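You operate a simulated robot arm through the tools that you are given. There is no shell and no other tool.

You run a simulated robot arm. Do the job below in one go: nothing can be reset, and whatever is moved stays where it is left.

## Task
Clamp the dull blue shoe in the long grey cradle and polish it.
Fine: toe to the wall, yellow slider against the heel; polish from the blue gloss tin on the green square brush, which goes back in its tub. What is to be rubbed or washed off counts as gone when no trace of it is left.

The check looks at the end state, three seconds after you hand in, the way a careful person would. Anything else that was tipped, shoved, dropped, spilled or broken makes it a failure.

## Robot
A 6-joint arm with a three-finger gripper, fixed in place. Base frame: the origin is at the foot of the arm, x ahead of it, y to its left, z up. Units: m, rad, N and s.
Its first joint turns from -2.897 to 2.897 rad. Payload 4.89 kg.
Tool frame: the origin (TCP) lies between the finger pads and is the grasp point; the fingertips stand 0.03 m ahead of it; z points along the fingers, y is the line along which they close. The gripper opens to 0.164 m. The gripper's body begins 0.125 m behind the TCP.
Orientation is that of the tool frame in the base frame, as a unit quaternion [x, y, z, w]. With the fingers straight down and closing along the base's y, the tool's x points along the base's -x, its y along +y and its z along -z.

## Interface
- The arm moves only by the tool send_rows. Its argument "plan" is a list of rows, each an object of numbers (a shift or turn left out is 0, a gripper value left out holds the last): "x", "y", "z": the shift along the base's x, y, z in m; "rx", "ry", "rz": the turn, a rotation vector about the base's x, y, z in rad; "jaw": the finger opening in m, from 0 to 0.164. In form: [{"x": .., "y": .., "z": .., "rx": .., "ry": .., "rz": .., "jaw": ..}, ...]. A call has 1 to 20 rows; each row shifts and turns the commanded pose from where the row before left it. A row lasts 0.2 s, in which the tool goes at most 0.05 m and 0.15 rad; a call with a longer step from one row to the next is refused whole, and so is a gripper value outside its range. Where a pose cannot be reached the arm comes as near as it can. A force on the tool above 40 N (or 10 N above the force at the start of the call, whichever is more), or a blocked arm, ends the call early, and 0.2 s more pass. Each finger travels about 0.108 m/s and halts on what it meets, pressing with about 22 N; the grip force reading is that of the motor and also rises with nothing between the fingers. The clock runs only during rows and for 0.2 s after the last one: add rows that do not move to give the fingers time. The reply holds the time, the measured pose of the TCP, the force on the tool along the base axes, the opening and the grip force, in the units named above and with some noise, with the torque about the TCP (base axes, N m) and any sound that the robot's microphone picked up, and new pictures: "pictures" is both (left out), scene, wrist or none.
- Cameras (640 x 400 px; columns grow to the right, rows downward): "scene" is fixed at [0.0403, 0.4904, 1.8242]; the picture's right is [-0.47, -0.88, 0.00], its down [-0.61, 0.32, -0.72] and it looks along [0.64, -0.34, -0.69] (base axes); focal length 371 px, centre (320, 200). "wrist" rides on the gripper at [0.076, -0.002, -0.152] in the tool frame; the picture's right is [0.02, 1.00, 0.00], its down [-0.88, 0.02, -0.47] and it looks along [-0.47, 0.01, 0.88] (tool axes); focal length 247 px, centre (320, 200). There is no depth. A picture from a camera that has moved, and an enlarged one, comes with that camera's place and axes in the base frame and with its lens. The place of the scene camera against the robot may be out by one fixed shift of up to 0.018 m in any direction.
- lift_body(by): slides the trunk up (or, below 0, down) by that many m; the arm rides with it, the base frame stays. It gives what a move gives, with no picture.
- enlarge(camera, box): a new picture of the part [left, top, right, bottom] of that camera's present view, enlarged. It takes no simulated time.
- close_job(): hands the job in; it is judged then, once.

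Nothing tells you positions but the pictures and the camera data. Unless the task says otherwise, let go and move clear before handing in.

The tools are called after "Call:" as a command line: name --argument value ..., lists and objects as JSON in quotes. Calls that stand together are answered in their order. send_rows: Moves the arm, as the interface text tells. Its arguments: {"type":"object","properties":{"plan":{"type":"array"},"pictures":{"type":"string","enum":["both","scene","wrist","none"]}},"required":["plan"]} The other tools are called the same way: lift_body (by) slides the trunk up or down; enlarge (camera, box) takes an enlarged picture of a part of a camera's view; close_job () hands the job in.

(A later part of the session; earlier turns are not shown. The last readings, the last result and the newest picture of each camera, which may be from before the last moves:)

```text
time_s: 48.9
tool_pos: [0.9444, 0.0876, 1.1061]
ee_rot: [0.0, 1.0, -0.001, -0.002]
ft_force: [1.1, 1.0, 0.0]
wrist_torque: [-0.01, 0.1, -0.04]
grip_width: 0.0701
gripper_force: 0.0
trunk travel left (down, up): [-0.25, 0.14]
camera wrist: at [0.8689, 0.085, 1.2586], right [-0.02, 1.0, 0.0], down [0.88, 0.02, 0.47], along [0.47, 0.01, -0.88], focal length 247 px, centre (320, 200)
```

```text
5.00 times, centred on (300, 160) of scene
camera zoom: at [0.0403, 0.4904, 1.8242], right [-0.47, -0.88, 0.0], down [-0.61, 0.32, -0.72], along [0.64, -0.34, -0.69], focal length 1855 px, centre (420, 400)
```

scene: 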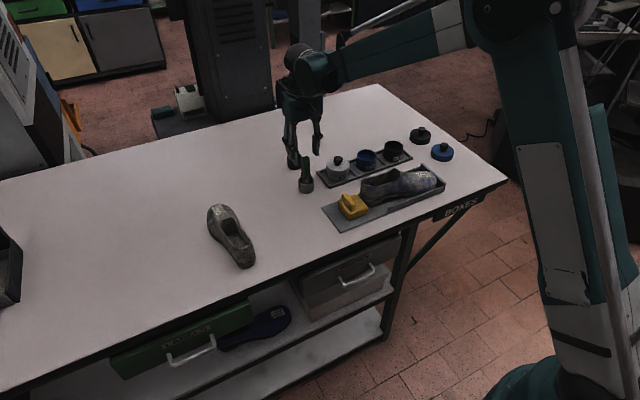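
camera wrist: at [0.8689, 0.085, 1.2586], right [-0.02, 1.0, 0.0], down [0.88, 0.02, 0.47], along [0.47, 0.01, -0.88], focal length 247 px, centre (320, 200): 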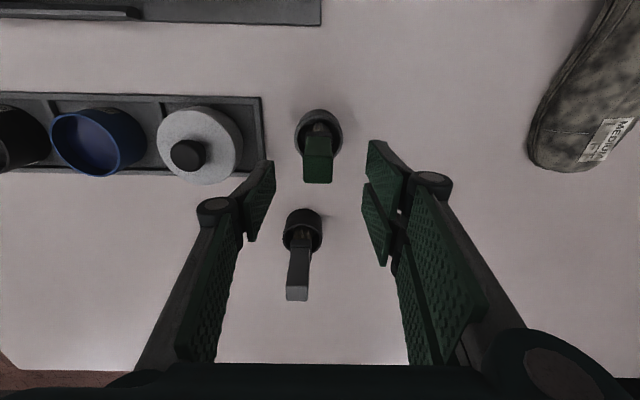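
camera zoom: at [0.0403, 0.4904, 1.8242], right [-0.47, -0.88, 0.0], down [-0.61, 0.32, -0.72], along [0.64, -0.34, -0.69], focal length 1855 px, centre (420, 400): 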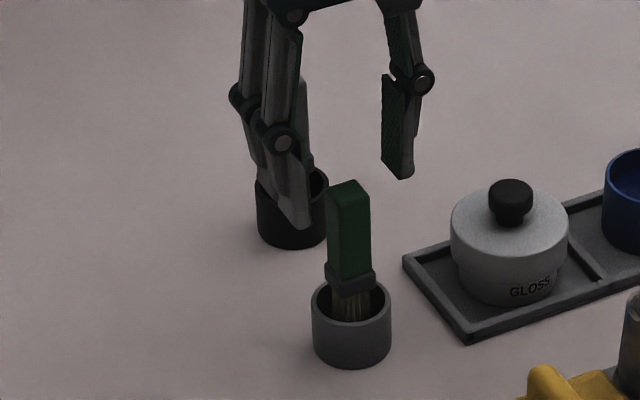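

The alignment is good. I'll descend to grip height on the handle, with fingertips above the ferrule.

Call:
send_rows --plan '[{"x": -0.002, "y": -0.002, "z": -0.015, "jaw": 0.06}, {"z": -0.015}, {"z": -0.015}, {"z": -0.012}, {}]' --pictures "wrist"

Call:
enlarge --camera "scene" --box '[270, 120, 330, 200]'

Call:
enlarge --camera "wrist" --box '[240, 110, 400, 250]'

```text
time_s: 50.1
tool_pos: [0.9407, 0.0834, 1.0484]
ee_rot: [0.0, 1.0, -0.001, -0.002]
ft_force: [0.9, -0.6, -0.3]
wrist_torque: [0.01, 0.01, 0.01]
grip_width: 0.0603
gripper_force: 0.1
trunk travel left (down, up): [-0.25, 0.14]
camera wrist: at [0.8658, 0.0806, 1.2005], right [-0.02, 1.0, 0.0], down [0.88, 0.02, 0.47], along [0.47, 0.01, -0.88], focal length 247 px, centre (320, 200)
```

wrist: 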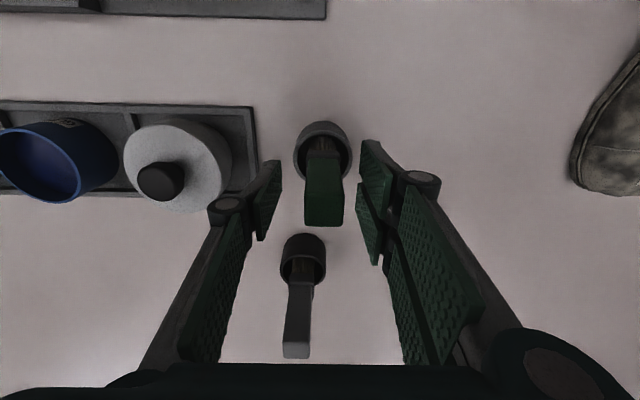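

```text
5.00 times, centred on (300, 160) of scene
camera zoom: at [0.0403, 0.4904, 1.8242], right [-0.47, -0.88, 0.0], down [-0.61, 0.32, -0.72], along [0.64, -0.34, -0.69], focal length 1855 px, centre (420, 400)
```

zoom: 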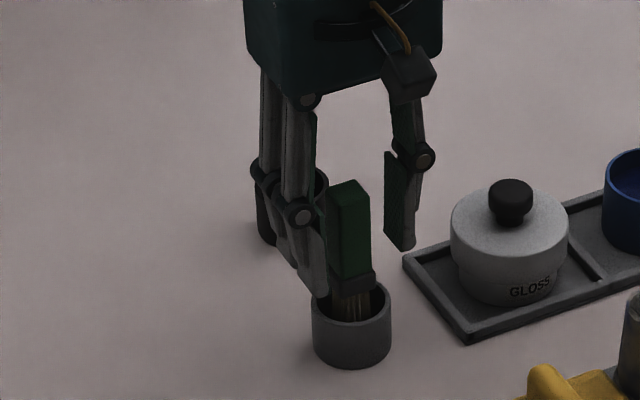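

```text
2.86 times, centred on (320, 180) of wrist
camera zoom: at [0.8658, 0.0806, 1.2005], right [-0.02, 1.0, 0.0], down [0.88, 0.02, 0.47], along [0.47, 0.01, -0.88], focal length 706 px, centre (320, 257)
```

zoom: 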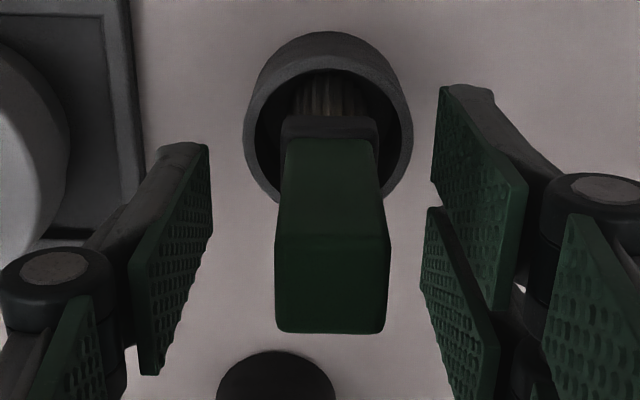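

The handle is centred between the fingers, with its top 22 mm above the TCP. I'll close on it.

Call:
send_rows --plan '[{"y": 0.0012, "jaw": 0.045}, {"jaw": 0.03}, {"jaw": 0.018}, {"jaw": 0.012}, {}, {}]' --pictures "wrist"

Call:
enlarge --camera "scene" --box '[270, 120, 330, 200]'

```text
time_s: 51.5
tool_pos: [0.9417, 0.0837, 1.0474]
ee_rot: [-0.001, 1.0, 0.0, -0.002]
ft_force: [-0.1, 0.3, 0.7]
wrist_torque: [0.01, 0.0, 0.02]
grip_width: 0.0274
gripper_force: 22.0
trunk travel left (down, up): [-0.25, 0.14]
camera wrist: at [0.8657, 0.0817, 1.2001], right [-0.02, 1.0, 0.0], down [0.88, 0.02, 0.47], along [0.47, 0.01, -0.88], focal length 247 px, centre (320, 200)
```

wrist: 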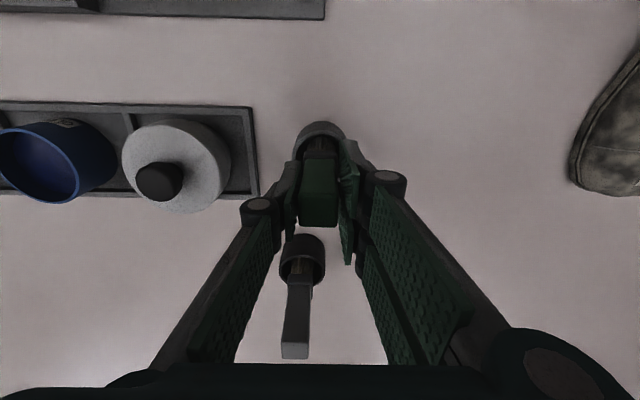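

```text
5.00 times, centred on (300, 160) of scene
camera zoom: at [0.0403, 0.4904, 1.8242], right [-0.47, -0.88, 0.0], down [-0.61, 0.32, -0.72], along [0.64, -0.34, -0.69], focal length 1855 px, centre (420, 400)
```

zoom: 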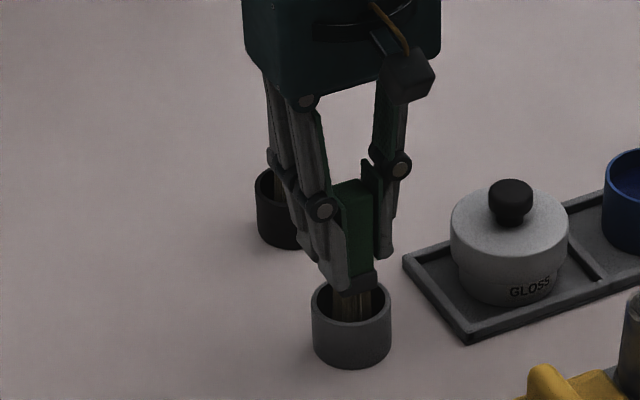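

The handle is gripped at 0.027 m. I'll lift the brush straight out of the tub, slowly at first.

Call:
send_rows --plan '[{"z": 0.01}, {"z": 0.02}, {"z": 0.03}, {"z": 0.03}, {"z": 0.03}, {}]' --pictures "both"

Call:
enlarge --camera "scene" --box '[270, 90, 330, 200]'

Call:
enlarge --camera "wrist" --box '[240, 110, 400, 250]'

```text
time_s: 52.9
tool_pos: [0.9416, 0.088, 1.1681]
ee_rot: [0.0, 1.0, -0.001, -0.002]
ft_force: [-0.2, 0.7, 0.0]
wrist_torque: [0.03, -0.07, 0.0]
grip_width: 0.0273
gripper_force: 21.8
trunk travel left (down, up): [-0.25, 0.14]
camera wrist: at [0.8654, 0.0852, 1.3205], right [-0.02, 1.0, 0.0], down [0.88, 0.02, 0.47], along [0.47, 0.01, -0.88], focal length 247 px, centre (320, 200)
```

scene: 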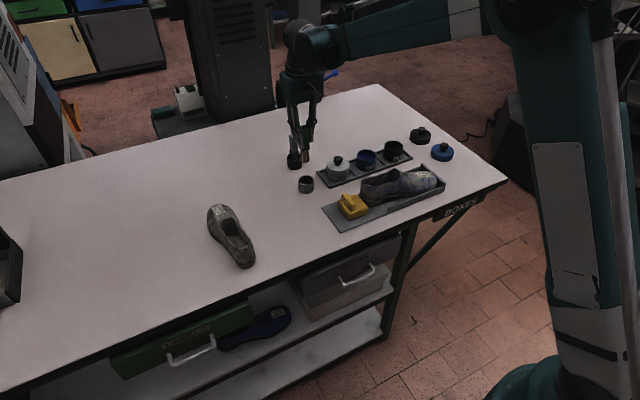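
wrist: 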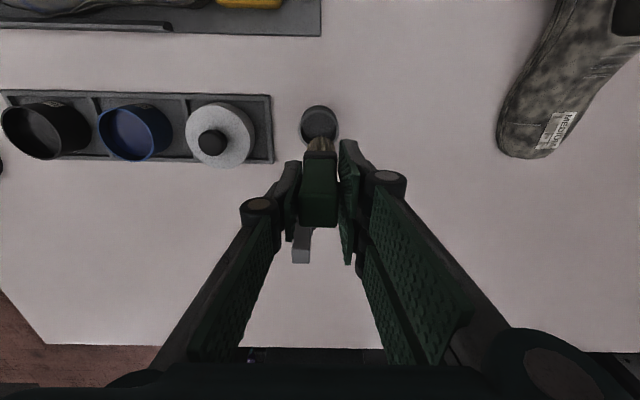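

```text
3.64 times, centred on (300, 145) of scene
camera zoom: at [0.0403, 0.4904, 1.8242], right [-0.47, -0.88, 0.0], down [-0.61, 0.32, -0.72], along [0.64, -0.34, -0.69], focal length 1349 px, centre (393, 400)
```

zoom: 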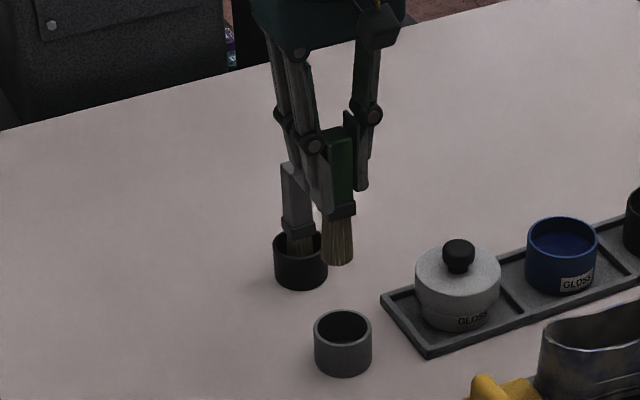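

```text
2.86 times, centred on (320, 180) of wrist
camera zoom: at [0.8654, 0.0852, 1.3205], right [-0.02, 1.0, 0.0], down [0.88, 0.02, 0.47], along [0.47, 0.01, -0.88], focal length 706 px, centre (320, 257)
```

zoom: 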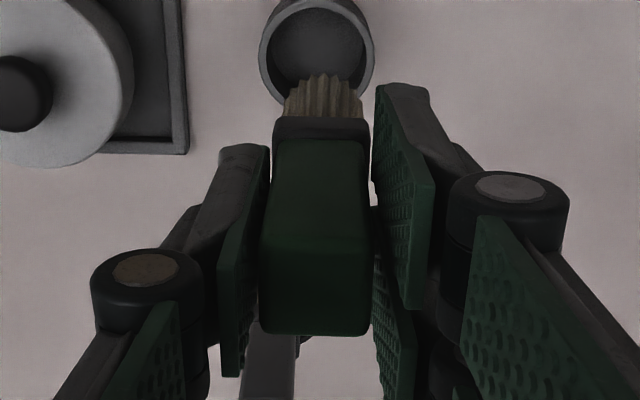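

The brush is out and the tub stayed in place. I'll zoom in to measure the bristles and locate the blue tin precisely.

Call:
enlarge --camera "scene" --box '[280, 115, 330, 175]'

Call:
enlarge --camera "wrist" --box '[80, 80, 220, 180]'

Call:
enlarge --camera "scene" --box '[320, 130, 420, 190]'

```text
6.67 times, centred on (305, 145) of scene
camera zoom: at [0.0403, 0.4904, 1.8242], right [-0.47, -0.88, 0.0], down [-0.61, 0.32, -0.72], along [0.64, -0.34, -0.69], focal length 2474 px, centre (420, 567)
```

zoom: 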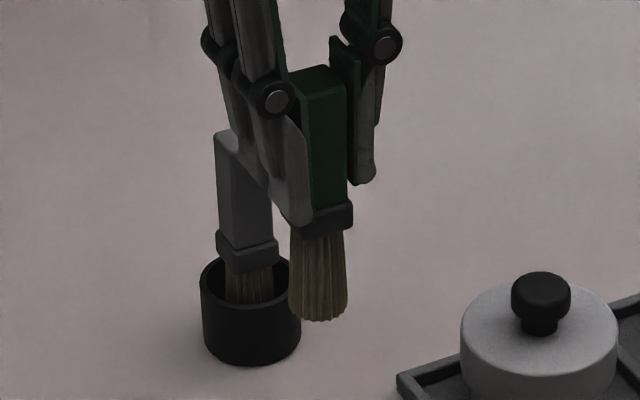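

```text
4.00 times, centred on (150, 130) of wrist
camera zoom: at [0.8654, 0.0852, 1.3205], right [-0.02, 1.0, 0.0], down [0.88, 0.02, 0.47], along [0.47, 0.01, -0.88], focal length 988 px, centre (1000, 480)
```

zoom: 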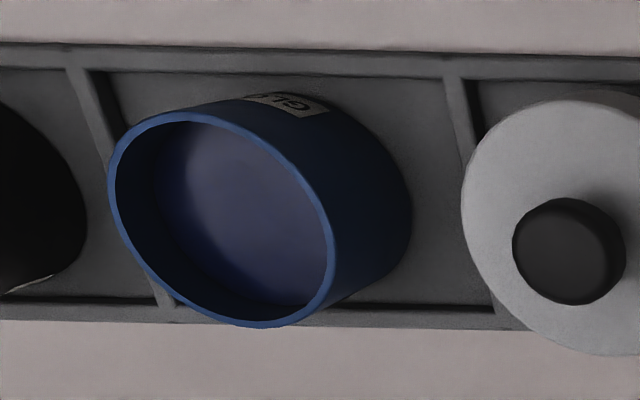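

```text
6.40 times, centred on (370, 160) of scene
camera zoom: at [0.0403, 0.4904, 1.8242], right [-0.47, -0.88, 0.0], down [-0.61, 0.32, -0.72], along [0.64, -0.34, -0.69], focal length 2375 px, centre (0, 456)
```

zoom: 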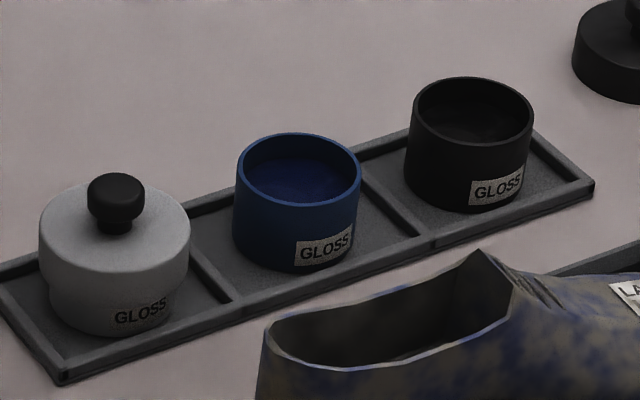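

The brush measures about 0.125 m, so the bristle tips are roughly 0.10 m below the TCP. The blue tin's rim centre is near (0.950, -0.171, 0.989). I'll carry the brush over it, well above the lid knob.

Call:
send_rows --plan '[{"z": 0.03}, {"x": 0.0012, "y": -0.043}, {"x": 0.0012, "y": -0.043}, {"x": 0.0012, "y": -0.043}, {"x": 0.0012, "y": -0.043}, {"x": 0.0012, "y": -0.043}, {"x": 0.0012, "y": -0.043}, {}]' --pictures "both"

Call:
enlarge --camera "wrist" --box '[240, 90, 400, 230]'

Call:
enlarge --camera "scene" --box '[320, 90, 420, 190]'

```text
time_s: 54.7
tool_pos: [0.9502, -0.1763, 1.1996]
ee_rot: [0.0, 1.0, -0.002, -0.002]
ft_force: [0.4, -1.4, -0.9]
wrist_torque: [0.2, 0.01, 0.0]
grip_width: 0.0275
gripper_force: 21.9
trunk travel left (down, up): [-0.25, 0.14]
camera wrist: at [0.8738, -0.1783, 1.3515], right [-0.02, 1.0, 0.0], down [0.88, 0.02, 0.47], along [0.47, 0.01, -0.88], focal length 247 px, centre (320, 200)
```

scene: 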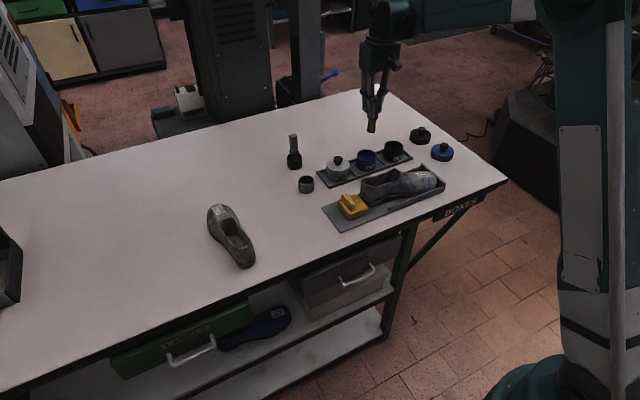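
wrist: 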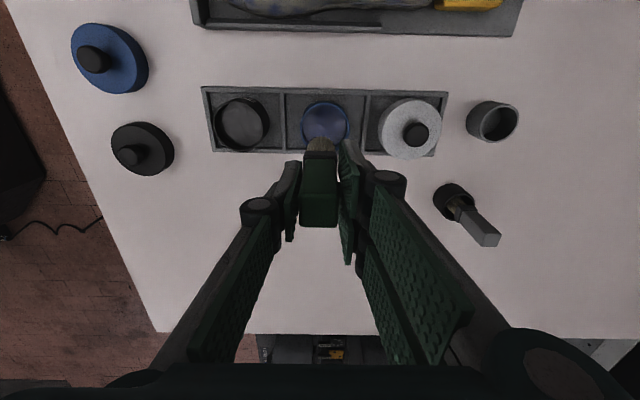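

```text
2.86 times, centred on (320, 160) of wrist
camera zoom: at [0.8738, -0.1783, 1.3515], right [-0.02, 1.0, 0.0], down [0.88, 0.02, 0.47], along [0.47, 0.01, -0.88], focal length 706 px, centre (320, 314)
```

zoom: 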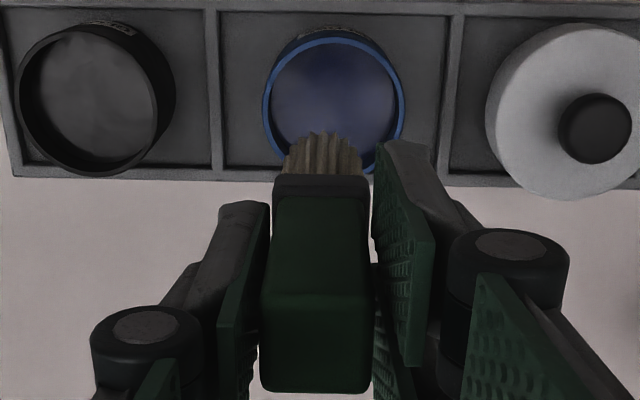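

```text
4.00 times, centred on (370, 140) of scene
camera zoom: at [0.0403, 0.4904, 1.8242], right [-0.47, -0.88, 0.0], down [-0.61, 0.32, -0.72], along [0.64, -0.34, -0.69], focal length 1484 px, centre (120, 440)
```

zoom: 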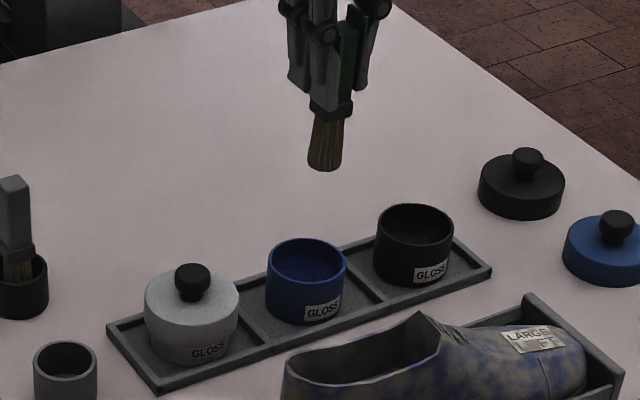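

The brush hangs straight, and the tin centre refines to (0.9485, -0.170). I'll correct the offset and lower until the bristles are just above the rim.

Call:
send_rows --plan '[{"x": -0.0015, "y": 0.006}, {"z": -0.03}, {"z": -0.03}, {"z": -0.025}, {}]' --pictures "wrist"

Call:
enlarge --camera "wrist" --box '[240, 90, 400, 230]'

Call:
enlarge --camera "scene" --box '[330, 110, 410, 190]'

```text
time_s: 55.9
tool_pos: [0.9492, -0.1681, 1.1133]
ee_rot: [0.0, 1.0, -0.001, -0.002]
ft_force: [0.1, 0.4, -2.0]
wrist_torque: [0.02, 0.08, 0.01]
grip_width: 0.0275
gripper_force: 22.2
trunk travel left (down, up): [-0.25, 0.14]
camera wrist: at [0.8729, -0.1708, 1.2645], right [-0.02, 1.0, 0.0], down [0.88, 0.02, 0.47], along [0.47, 0.01, -0.88], focal length 247 px, centre (320, 200)
```

wrist: 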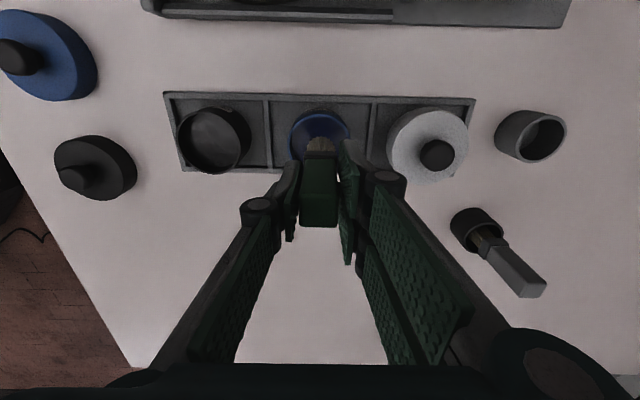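

```text
2.86 times, centred on (320, 160) of wrist
camera zoom: at [0.8729, -0.1708, 1.2645], right [-0.02, 1.0, 0.0], down [0.88, 0.02, 0.47], along [0.47, 0.01, -0.88], focal length 706 px, centre (320, 314)
```

zoom: 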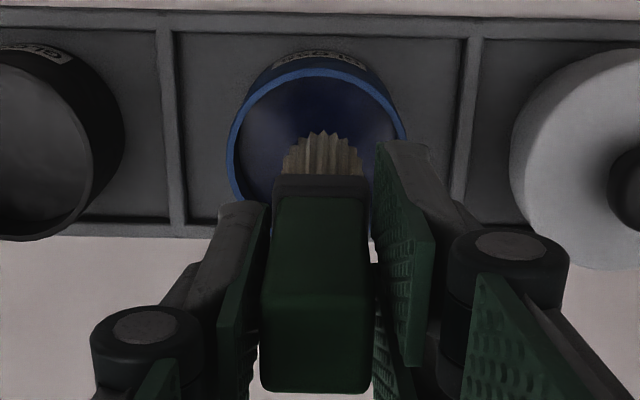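

```text
5.00 times, centred on (370, 150) of scene
camera zoom: at [0.0403, 0.4904, 1.8242], right [-0.47, -0.88, 0.0], down [-0.61, 0.32, -0.72], along [0.64, -0.34, -0.69], focal length 1855 px, centre (70, 450)
```

zoom: 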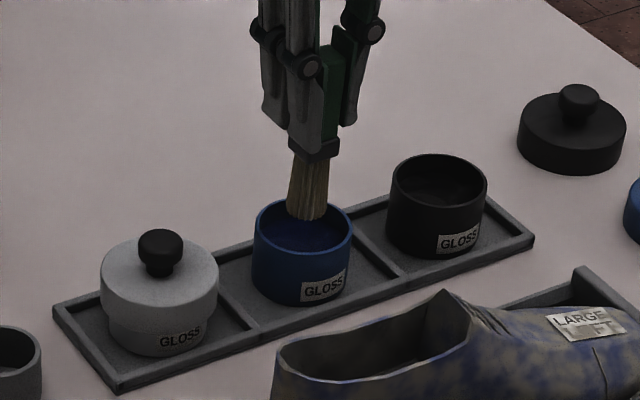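

The bristles are centred over the open blue tin. I'll lower in small steps until they touch the polish.

Call:
send_rows --plan '[{"y": -0.0015, "z": -0.008}, {"z": -0.006}, {"z": -0.006}, {}]' --pictures "none"

Call:
enlarge --camera "scene" --box '[330, 110, 410, 190]'

```text
time_s: 56.9
tool_pos: [0.9456, -0.1692, 1.0946]
ee_rot: [-0.001, 1.0, -0.001, -0.002]
ft_force: [0.3, -0.3, 0.0]
wrist_torque: [0.01, 0.02, -0.01]
grip_width: 0.0275
gripper_force: 21.5
trunk travel left (down, up): [-0.25, 0.14]
```

```text
5.00 times, centred on (370, 150) of scene
camera zoom: at [0.0403, 0.4904, 1.8242], right [-0.47, -0.88, 0.0], down [-0.61, 0.32, -0.72], along [0.64, -0.34, -0.69], focal length 1855 px, centre (70, 450)
```

zoom: 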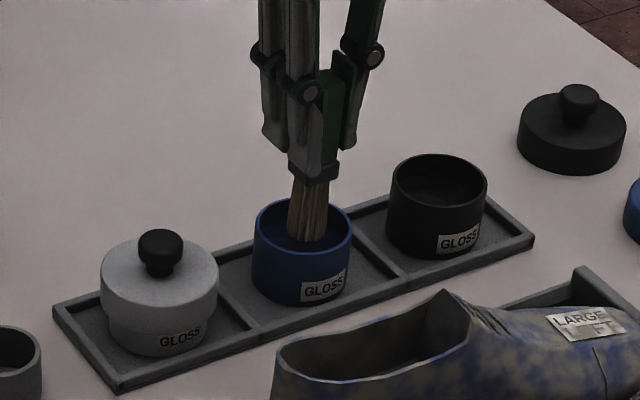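

Call:
send_rows --plan '[{"z": -0.005}, {"z": -0.005}, {}]' --pictures "none"

Call:
enlarge --camera "scene" --box '[330, 110, 410, 190]'

```text
time_s: 57.7
tool_pos: [0.9459, -0.1693, 1.0829]
ee_rot: [0.001, 1.0, -0.001, -0.002]
ft_force: [0.6, -0.4, -0.5]
wrist_torque: [0.02, 0.04, 0.06]
grip_width: 0.0275
gripper_force: 21.9
trunk travel left (down, up): [-0.25, 0.14]
```

```text
5.00 times, centred on (370, 150) of scene
camera zoom: at [0.0403, 0.4904, 1.8242], right [-0.47, -0.88, 0.0], down [-0.61, 0.32, -0.72], along [0.64, -0.34, -0.69], focal length 1855 px, centre (70, 450)
```

zoom: 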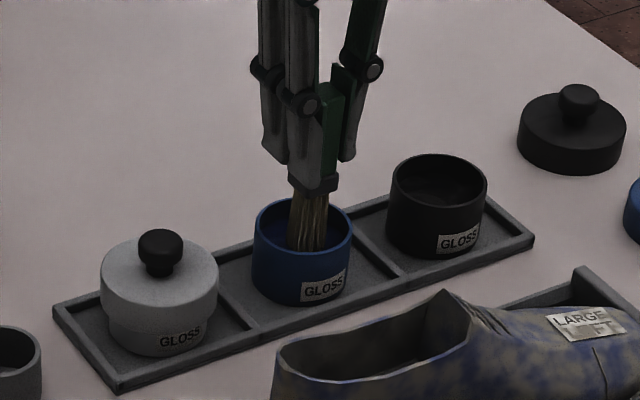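

Call:
send_rows --plan '[{"z": -0.004}, {"z": -0.004}, {}]' --pictures "none"

Call:
enlarge --camera "scene" --box '[340, 125, 400, 180]'

```text
time_s: 58.5
tool_pos: [0.9457, -0.1695, 1.0757]
ee_rot: [0.0, 1.0, -0.001, -0.001]
ft_force: [3.1, 1.2, 21.1]
wrist_torque: [-0.03, -0.07, -0.02]
grip_width: 0.0273
gripper_force: 22.3
trunk travel left (down, up): [-0.25, 0.14]
```

```text
7.27 times, centred on (370, 152) of scene
camera zoom: at [0.0403, 0.4904, 1.8242], right [-0.47, -0.88, 0.0], down [-0.61, 0.32, -0.72], along [0.64, -0.34, -0.69], focal length 2698 px, centre (-44, 546)
```

zoom: 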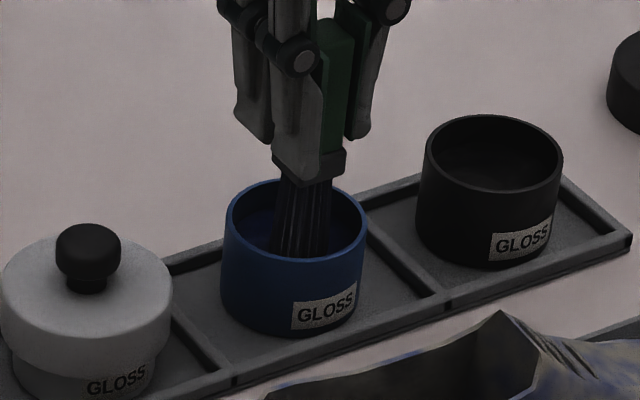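

The bristles touched the polish and turned dark blue, so the brush is loaded. I'll lift straight out and carry it over the toe of the shoe.

Call:
send_rows --plan '[{"z": 0.004}, {"z": 0.02}, {"z": 0.04}, {"z": 0.04}, {"z": 0.02}, {"x": -0.036, "y": -0.016}, {"x": -0.036, "y": -0.016}, {"x": -0.036, "y": -0.016}, {"x": -0.036, "y": -0.016}, {"x": -0.036, "y": -0.016}, {}]' --pictures "both"

Call:
enlarge --camera "scene" --box '[340, 100, 460, 220]'

Call:
enlarge --camera "wrist" --box '[220, 60, 500, 240]'

```text
time_s: 60.9
tool_pos: [0.764, -0.2492, 1.1985]
ee_rot: [0.0, 1.0, -0.001, -0.002]
ft_force: [-1.0, 0.2, -0.7]
wrist_torque: [0.02, -0.13, 0.04]
grip_width: 0.0273
gripper_force: 21.8
trunk travel left (down, up): [-0.25, 0.14]
camera wrist: at [0.6891, -0.2509, 1.3504], right [-0.02, 1.0, 0.0], down [0.88, 0.02, 0.47], along [0.47, 0.01, -0.88], focal length 247 px, centre (320, 200)
```

scene: 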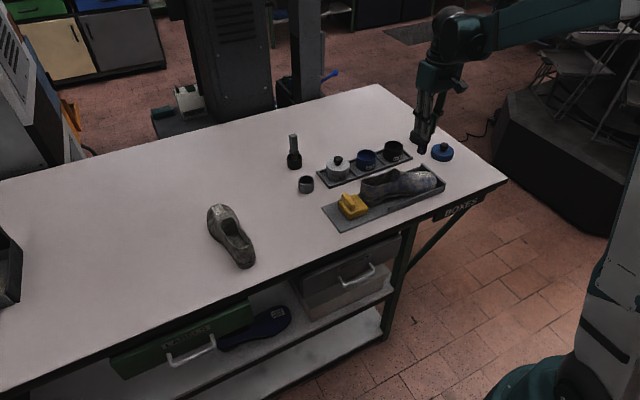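
wrist: 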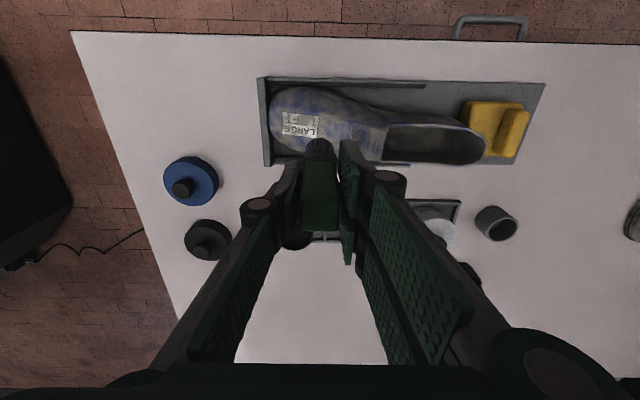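

```text
3.33 times, centred on (400, 160) of scene
camera zoom: at [0.0403, 0.4904, 1.8242], right [-0.47, -0.88, 0.0], down [-0.61, 0.32, -0.72], along [0.64, -0.34, -0.69], focal length 1237 px, centre (53, 333)
```

zoom: 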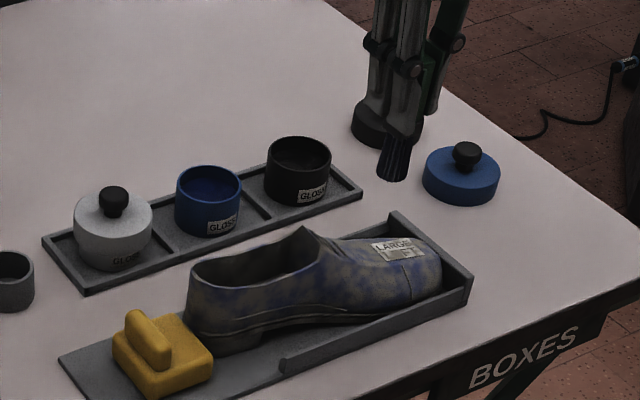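

```text
2.22 times, centred on (360, 150) of wrist
camera zoom: at [0.6891, -0.2509, 1.3504], right [-0.02, 1.0, 0.0], down [0.88, 0.02, 0.47], along [0.47, 0.01, -0.88], focal length 549 px, centre (231, 311)
```

zoom: 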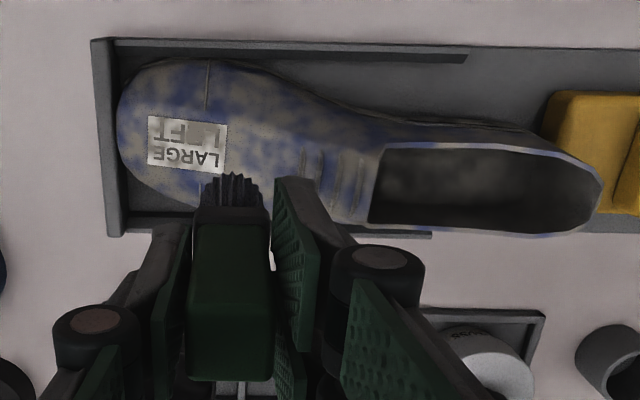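

I'm above the toe with a loaded brush. I'll position over the toe cap (about x 0.76, y -0.27) and lower gently until contact.

Call:
send_rows --plan '[{"x": -0.003, "y": -0.018, "z": -0.03}, {"z": -0.03}, {"z": -0.008}, {"z": -0.008}, {}]' --pictures "none"

Call:
enlarge --camera "scene" --box '[360, 120, 460, 210]'

```text
time_s: 62.1
tool_pos: [0.7618, -0.2678, 1.124]
ee_rot: [0.0, 1.0, 0.0, -0.001]
ft_force: [0.7, -0.3, -0.8]
wrist_torque: [-0.01, 0.0, -0.03]
grip_width: 0.0275
gripper_force: 21.8
trunk travel left (down, up): [-0.25, 0.14]
```

```text
4.44 times, centred on (410, 165) of scene
camera zoom: at [0.0403, 0.4904, 1.8242], right [-0.47, -0.88, 0.0], down [-0.61, 0.32, -0.72], along [0.64, -0.34, -0.69], focal length 1649 px, centre (-80, 356)
```

zoom: 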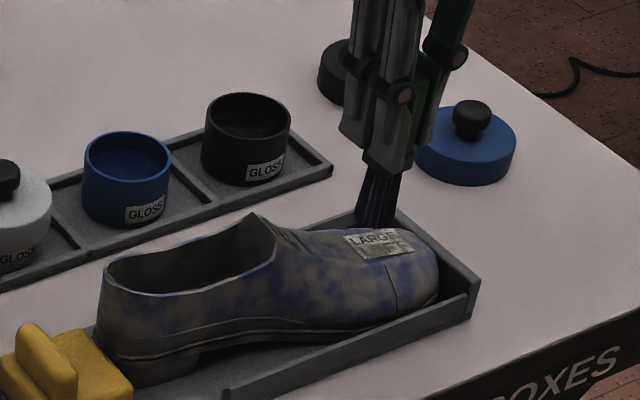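

Call:
send_rows --plan '[{"z": -0.005}, {"z": -0.005}, {}]' --pictures "none"

Call:
enlarge --camera "scene" --box '[380, 140, 450, 200]'

```text
time_s: 62.9
tool_pos: [0.7635, -0.2668, 1.1133]
ee_rot: [0.0, 1.0, -0.001, -0.001]
ft_force: [0.2, -0.3, -0.5]
wrist_torque: [-0.02, 0.01, 0.02]
grip_width: 0.0274
gripper_force: 22.6
trunk travel left (down, up): [-0.25, 0.14]
```

```text
6.67 times, centred on (415, 170) of scene
camera zoom: at [0.0403, 0.4904, 1.8242], right [-0.47, -0.88, 0.0], down [-0.61, 0.32, -0.72], along [0.64, -0.34, -0.69], focal length 2474 px, centre (-313, 400)
```

zoom: 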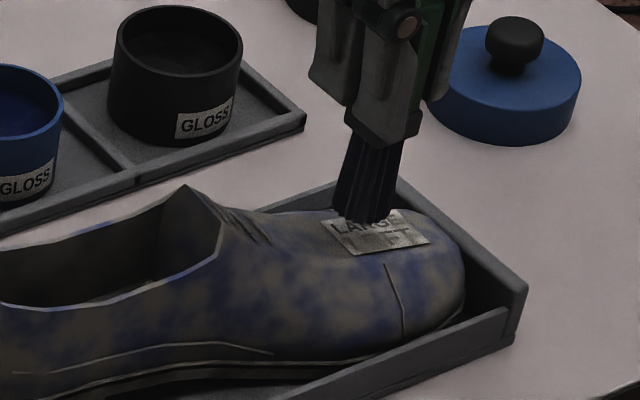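

Call:
send_rows --plan '[{"z": -0.004}, {"z": -0.004}, {}]' --pictures "none"

Call:
enlarge --camera "scene" --box '[380, 140, 450, 200]'

```text
time_s: 63.7
tool_pos: [0.763, -0.2663, 1.104]
ee_rot: [0.0, 1.0, -0.001, -0.002]
ft_force: [-0.2, 0.4, -0.8]
wrist_torque: [0.01, 0.03, -0.01]
grip_width: 0.0277
gripper_force: 21.8
trunk travel left (down, up): [-0.25, 0.14]
```

```text
6.67 times, centred on (415, 170) of scene
camera zoom: at [0.0403, 0.4904, 1.8242], right [-0.47, -0.88, 0.0], down [-0.61, 0.32, -0.72], along [0.64, -0.34, -0.69], focal length 2474 px, centre (-313, 400)
```

zoom: 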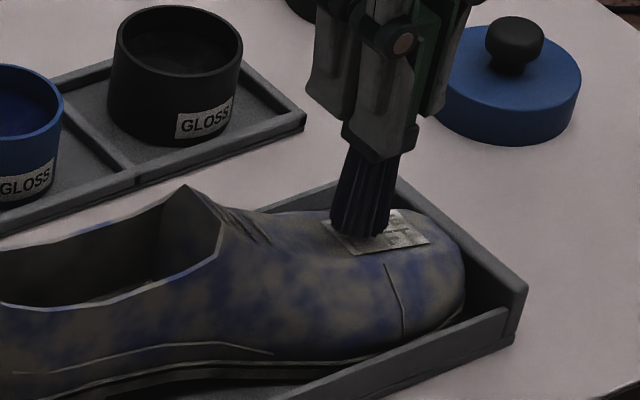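

Call:
send_rows --plan '[{"z": -0.003}, {"z": -0.003}, {}]' --pictures "none"

Call:
enlarge --camera "scene" --box '[380, 140, 450, 200]'

```text
time_s: 64.5
tool_pos: [0.7626, -0.2664, 1.0996]
ee_rot: [0.0, 1.0, -0.001, -0.002]
ft_force: [-1.5, -4.8, 20.4]
wrist_torque: [-0.15, 0.03, -0.04]
grip_width: 0.0276
gripper_force: 22.0
trunk travel left (down, up): [-0.25, 0.14]
```

```text
6.67 times, centred on (415, 170) of scene
camera zoom: at [0.0403, 0.4904, 1.8242], right [-0.47, -0.88, 0.0], down [-0.61, 0.32, -0.72], along [0.64, -0.34, -0.69], focal length 2474 px, centre (-313, 400)
```

zoom: 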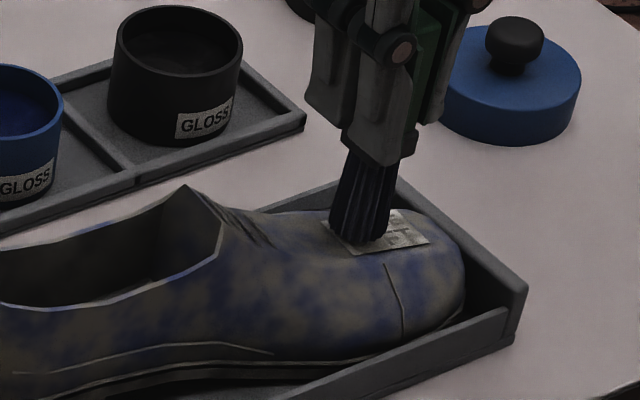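

The bristles are on the toe cap with about 20 N. I'll ease off and make a short test stroke to see how the polish takes.

Call:
send_rows --plan '[{"z": 0.001}, {"y": -0.01}, {"y": -0.01, "z": -0.001}, {"y": 0.01}, {"y": 0.01}, {"y": 0.01}, {}]' --pictures "none"

Call:
enlarge --camera "scene" --box '[360, 140, 450, 210]'

Call:
enlarge --camera "wrist" --box '[200, 60, 480, 240]'

```text
time_s: 66.1
tool_pos: [0.7615, -0.259, 1.1005]
ee_rot: [0.001, 1.0, 0.0, -0.001]
ft_force: [0.1, -9.6, 19.5]
wrist_torque: [-0.61, -0.14, -0.03]
grip_width: 0.0277
gripper_force: 22.2
trunk travel left (down, up): [-0.25, 0.14]
```

```text
5.71 times, centred on (405, 175) of scene
camera zoom: at [0.0403, 0.4904, 1.8242], right [-0.47, -0.88, 0.0], down [-0.61, 0.32, -0.72], along [0.64, -0.34, -0.69], focal length 2120 px, centre (-166, 343)
```

zoom: 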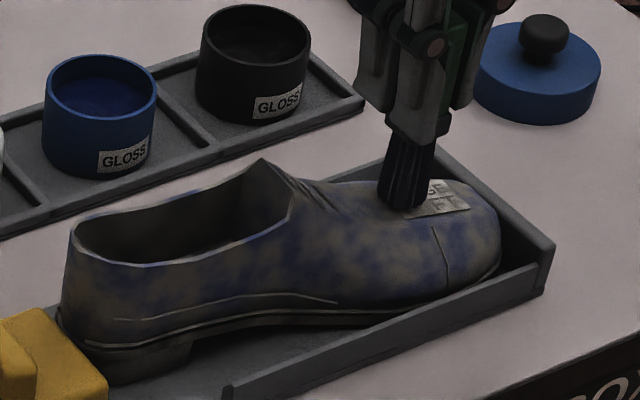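

```text
2.22 times, centred on (340, 150) of wrist
camera zoom: at [0.6871, -0.2608, 1.2527], right [-0.02, 1.0, 0.0], down [0.88, 0.02, 0.47], along [0.47, 0.01, -0.88], focal length 549 px, centre (276, 311)
```

zoom: 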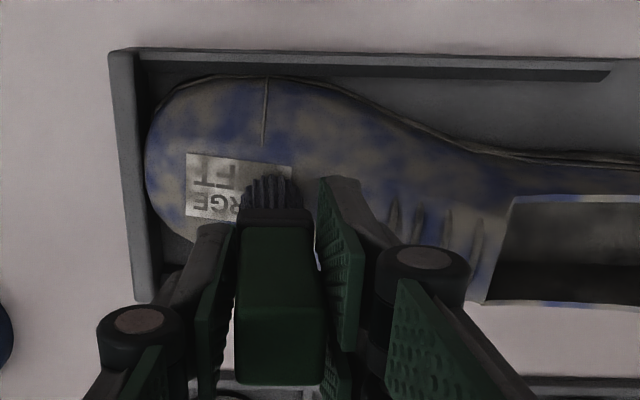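

I can't yet tell whether the patch changed under the brush. I'll lift slightly and compare.

Call:
send_rows --plan '[{"z": 0.03}, {"z": 0.03, "x": 0.03}, {"x": 0.04}, {}]' --pictures "none"

Call:
enlarge --camera "scene" --box '[355, 150, 445, 210]'

Call:
enlarge --camera "wrist" --box '[200, 0, 520, 180]'

```text
time_s: 67.1
tool_pos: [0.8363, -0.2567, 1.1593]
ee_rot: [0.0, 1.0, -0.001, -0.003]
ft_force: [1.5, 0.7, -1.6]
wrist_torque: [0.05, 0.23, 0.02]
grip_width: 0.0275
gripper_force: 21.8
trunk travel left (down, up): [-0.25, 0.14]
```

```text
6.67 times, centred on (400, 180) of scene
camera zoom: at [0.0403, 0.4904, 1.8242], right [-0.47, -0.88, 0.0], down [-0.61, 0.32, -0.72], along [0.64, -0.34, -0.69], focal length 2474 px, centre (-213, 333)
```

zoom: 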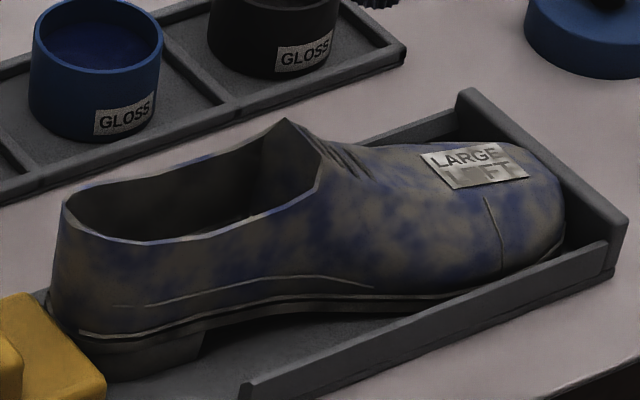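

```text
2.00 times, centred on (360, 90) of wrist
camera zoom: at [0.7614, -0.2586, 1.3117], right [-0.02, 1.0, 0.0], down [0.88, 0.02, 0.47], along [0.47, 0.01, -0.88], focal length 494 px, centre (240, 420)
```

zoom: 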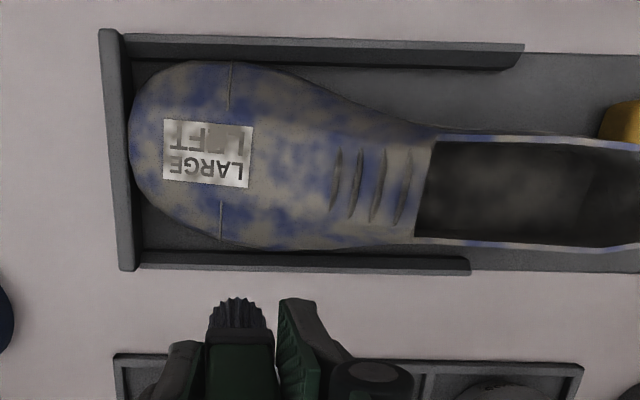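

No clear change after one light stroke. I'll try a clearly dull patch between the label and the laces, with several back-and-forth rubs.

Call:
send_rows --plan '[{"x": -0.037, "y": 0.012}, {"x": -0.037, "y": 0.012}, {"z": -0.02}, {"z": -0.02}, {"z": -0.005}, {}]' --pictures "none"

```text
time_s: 68.5
tool_pos: [0.7601, -0.2338, 1.1163]
ee_rot: [0.0, 1.0, -0.001, -0.002]
ft_force: [0.3, 0.0, -1.8]
wrist_torque: [0.01, 0.04, -0.01]
grip_width: 0.0277
gripper_force: 22.3
trunk travel left (down, up): [-0.25, 0.14]
```

Call:
send_rows --plan '[{"z": -0.003}, {"z": -0.003}, {}]' --pictures "none"

```text
time_s: 69.3
tool_pos: [0.7609, -0.2348, 1.1083]
ee_rot: [0.0, 1.0, 0.0, -0.001]
ft_force: [0.4, -0.3, -0.7]
wrist_torque: [0.01, 0.03, -0.01]
grip_width: 0.0273
gripper_force: 22.1
trunk travel left (down, up): [-0.25, 0.14]
```

Call:
send_rows --plan '[{"z": -0.002}, {"z": -0.002}, {}]' --pictures "none"

```text
time_s: 70.1
tool_pos: [0.7596, -0.2344, 1.1045]
ee_rot: [0.0, 1.0, -0.001, -0.002]
ft_force: [-0.5, -4.5, 21.1]
wrist_torque: [-0.15, -0.02, -0.01]
grip_width: 0.0277
gripper_force: 21.2
trunk travel left (down, up): [-0.25, 0.14]
```

Call:
send_rows --plan '[{"x": 0.012}, {"x": -0.012}, {"x": -0.012}, {"x": 0.012}, {"y": 0.006, "z": 0.0008}, {"y": -0.006, "z": -0.0008}, {"x": 0.012}, {"x": -0.012}, {}]' --pictures "none"

Call:
enlarge --camera "scene" --box '[355, 140, 445, 210]'

Call:
enlarge --camera "wrist" --box '[200, 60, 480, 240]'

```text
time_s: 72.1
tool_pos: [0.7605, -0.2319, 1.1045]
ee_rot: [0.0, 1.0, -0.001, -0.001]
ft_force: [0.8, -0.1, -0.6]
wrist_torque: [-0.01, -0.04, 0.0]
grip_width: 0.0274
gripper_force: 21.8
trunk travel left (down, up): [-0.25, 0.14]
```

```text
5.71 times, centred on (400, 175) of scene
camera zoom: at [0.0403, 0.4904, 1.8242], right [-0.47, -0.88, 0.0], down [-0.61, 0.32, -0.72], along [0.64, -0.34, -0.69], focal length 2120 px, centre (-137, 343)
```

zoom: 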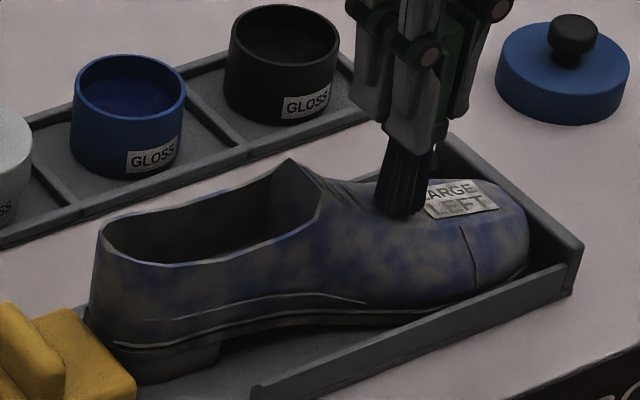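

```text
2.22 times, centred on (340, 150) of wrist
camera zoom: at [0.6849, -0.2344, 1.257], right [-0.02, 1.0, 0.0], down [0.88, 0.02, 0.47], along [0.47, 0.01, -0.88], focal length 549 px, centre (276, 311)
```

zoom: 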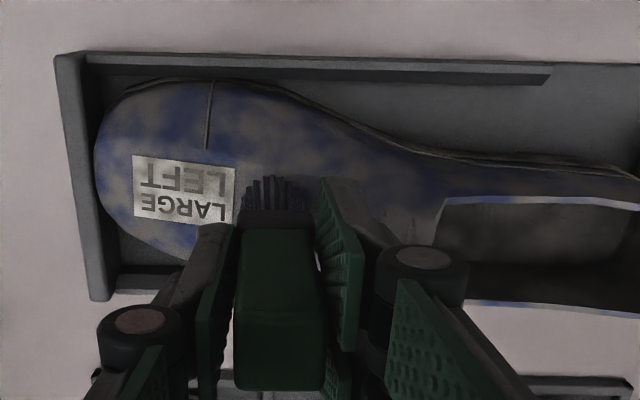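

The rub works: the label now reads clearly and the brown film has faded over the shoe. Contact has dropped off, so I'll press lightly again and keep rubbing.

Call:
send_rows --plan '[{"z": -0.0015}, {"z": -0.001}, {}]' --pictures "none"

```text
time_s: 72.9
tool_pos: [0.7591, -0.2319, 1.1033]
ee_rot: [0.0, 1.0, -0.001, -0.002]
ft_force: [1.2, -4.7, 19.1]
wrist_torque: [-0.16, -0.02, -0.02]
grip_width: 0.0275
gripper_force: 21.9
trunk travel left (down, up): [-0.25, 0.14]
```

Call:
send_rows --plan '[{"y": -0.012, "z": -0.0016}, {"y": -0.012, "z": -0.0016}, {"y": 0.012, "z": 0.0016}, {"y": 0.012, "z": 0.0016}, {"y": -0.012, "z": -0.0016}, {"y": -0.012, "z": -0.0016}, {"y": 0.012, "z": 0.0016}, {"y": 0.012, "z": 0.0016}, {}]' --pictures "none"

Call:
enlarge --camera "scene" --box '[355, 140, 445, 210]'

Call:
enlarge --camera "wrist" --box '[200, 60, 480, 240]'

```text
time_s: 74.9
tool_pos: [0.7599, -0.2334, 1.1015]
ee_rot: [0.0, 1.0, -0.001, -0.001]
ft_force: [-0.2, 0.9, -0.9]
wrist_torque: [-0.01, -0.03, -0.01]
grip_width: 0.0274
gripper_force: 21.8
trunk travel left (down, up): [-0.25, 0.14]
```

```text
5.71 times, centred on (400, 175) of scene
camera zoom: at [0.0403, 0.4904, 1.8242], right [-0.47, -0.88, 0.0], down [-0.61, 0.32, -0.72], along [0.64, -0.34, -0.69], focal length 2120 px, centre (-137, 343)
```

zoom: 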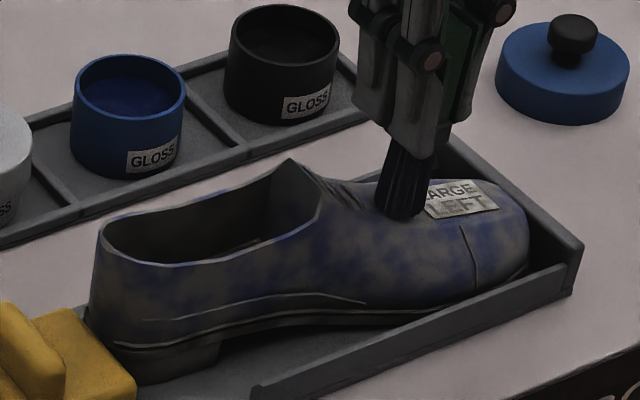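

```text
2.22 times, centred on (340, 150) of wrist
camera zoom: at [0.6836, -0.236, 1.2545], right [-0.02, 1.0, 0.0], down [0.88, 0.02, 0.47], along [0.47, 0.01, -0.88], focal length 549 px, centre (276, 311)
```

zoom: 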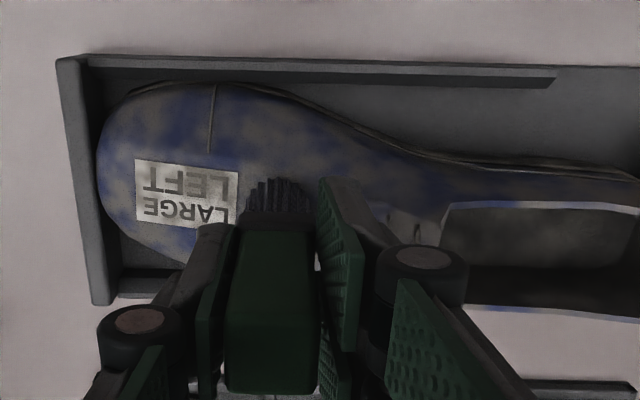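

The brush tends to slip up in the grip when pressed near 20 N, so I'll use lighter pressure from now on. I'll lift and compare the surface from the same viewpoint as before.

Call:
send_rows --plan '[{"z": 0.03}, {"z": 0.028, "x": 0.036, "y": -0.012}, {"x": 0.04, "y": -0.012}, {}]' --pictures "none"

Call:
enlarge --camera "scene" --box '[355, 150, 445, 210]'

Call:
enlarge --camera "wrist" --box '[200, 0, 520, 180]'

Call:
enlarge --camera "scene" --box '[390, 90, 450, 160]'

```text
time_s: 75.9
tool_pos: [0.8385, -0.2587, 1.1568]
ee_rot: [0.0, 1.0, -0.001, -0.003]
ft_force: [0.5, -0.8, -1.8]
wrist_torque: [0.11, 0.31, 0.02]
grip_width: 0.0274
gripper_force: 21.9
trunk travel left (down, up): [-0.25, 0.14]
```

```text
6.67 times, centred on (400, 180) of scene
camera zoom: at [0.0403, 0.4904, 1.8242], right [-0.47, -0.88, 0.0], down [-0.61, 0.32, -0.72], along [0.64, -0.34, -0.69], focal length 2474 px, centre (-213, 333)
```

zoom: 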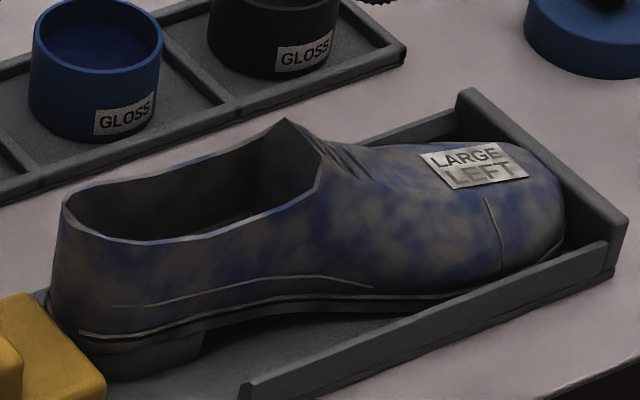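

```text
2.00 times, centred on (360, 90) of wrist
camera zoom: at [0.7635, -0.2616, 1.3079], right [-0.02, 1.0, 0.0], down [0.88, 0.02, 0.47], along [0.47, 0.01, -0.88], focal length 494 px, centre (240, 420)
```

zoom: 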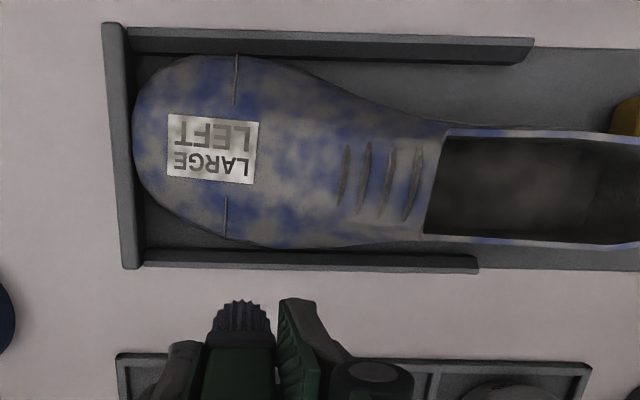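

```text
5.71 times, centred on (420, 125) of scene
camera zoom: at [0.0403, 0.4904, 1.8242], right [-0.47, -0.88, 0.0], down [-0.61, 0.32, -0.72], along [0.64, -0.34, -0.69], focal length 2120 px, centre (-251, 629)
```

zoom: 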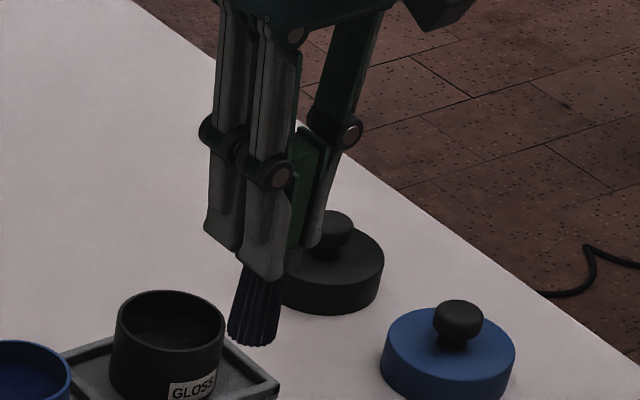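

The film fades evenly across the shoe as I rub, so more rubbing is needed. I'll go back to the vamp and rub along y with lighter contact.

Call:
send_rows --plan '[{"x": -0.038, "y": 0.012}, {"x": -0.038, "y": 0.012}, {"z": -0.03}, {"z": -0.02}, {"z": -0.004}, {}]' --pictures "none"

```text
time_s: 77.3
tool_pos: [0.7601, -0.2311, 1.1066]
ee_rot: [-0.001, 1.0, -0.001, -0.002]
ft_force: [-0.9, 0.6, 0.3]
wrist_torque: [0.0, 0.02, -0.01]
grip_width: 0.0269
gripper_force: 21.7
trunk travel left (down, up): [-0.25, 0.14]
```

Call:
send_rows --plan '[{"z": -0.003}, {"z": -0.0015}, {"z": -0.0005}, {}]' --pictures "none"

```text
time_s: 78.3
tool_pos: [0.7582, -0.2329, 1.1015]
ee_rot: [0.0, 1.0, 0.0, -0.002]
ft_force: [2.7, -5.8, 19.6]
wrist_torque: [-0.16, -0.18, 0.01]
grip_width: 0.0273
gripper_force: 22.0
trunk travel left (down, up): [-0.25, 0.14]
```

Call:
send_rows --plan '[{"z": 0.0006}, {"y": -0.012, "z": -0.0018}, {"y": -0.012, "z": -0.0018}, {"y": 0.012, "z": 0.0018}, {"y": 0.012, "z": 0.0018}, {"y": -0.012, "z": -0.0018}, {"y": -0.012, "z": -0.0018}, {"y": 0.012, "z": 0.0018}, {"y": 0.012, "z": 0.0018}, {}]' --pictures "none"

Call:
enlarge --camera "scene" --box '[355, 140, 445, 210]'

```text
time_s: 80.5
tool_pos: [0.7595, -0.2327, 1.1013]
ee_rot: [0.0, 1.0, -0.001, -0.001]
ft_force: [-0.7, -1.1, 3.5]
wrist_torque: [-0.03, -0.1, -0.04]
grip_width: 0.0276
gripper_force: 22.2
trunk travel left (down, up): [-0.25, 0.14]
```

```text
5.71 times, centred on (400, 175) of scene
camera zoom: at [0.0403, 0.4904, 1.8242], right [-0.47, -0.88, 0.0], down [-0.61, 0.32, -0.72], along [0.64, -0.34, -0.69], focal length 2120 px, centre (-137, 343)
```

zoom: 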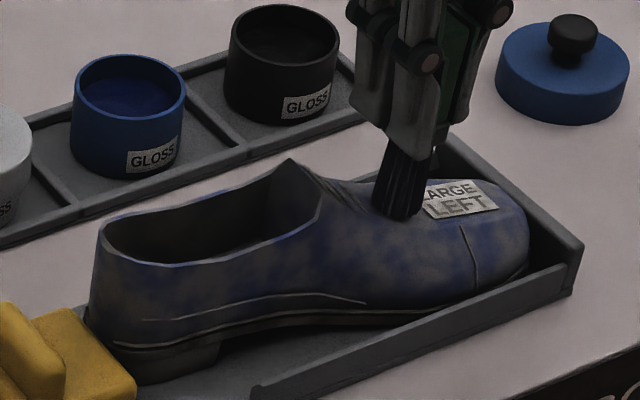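

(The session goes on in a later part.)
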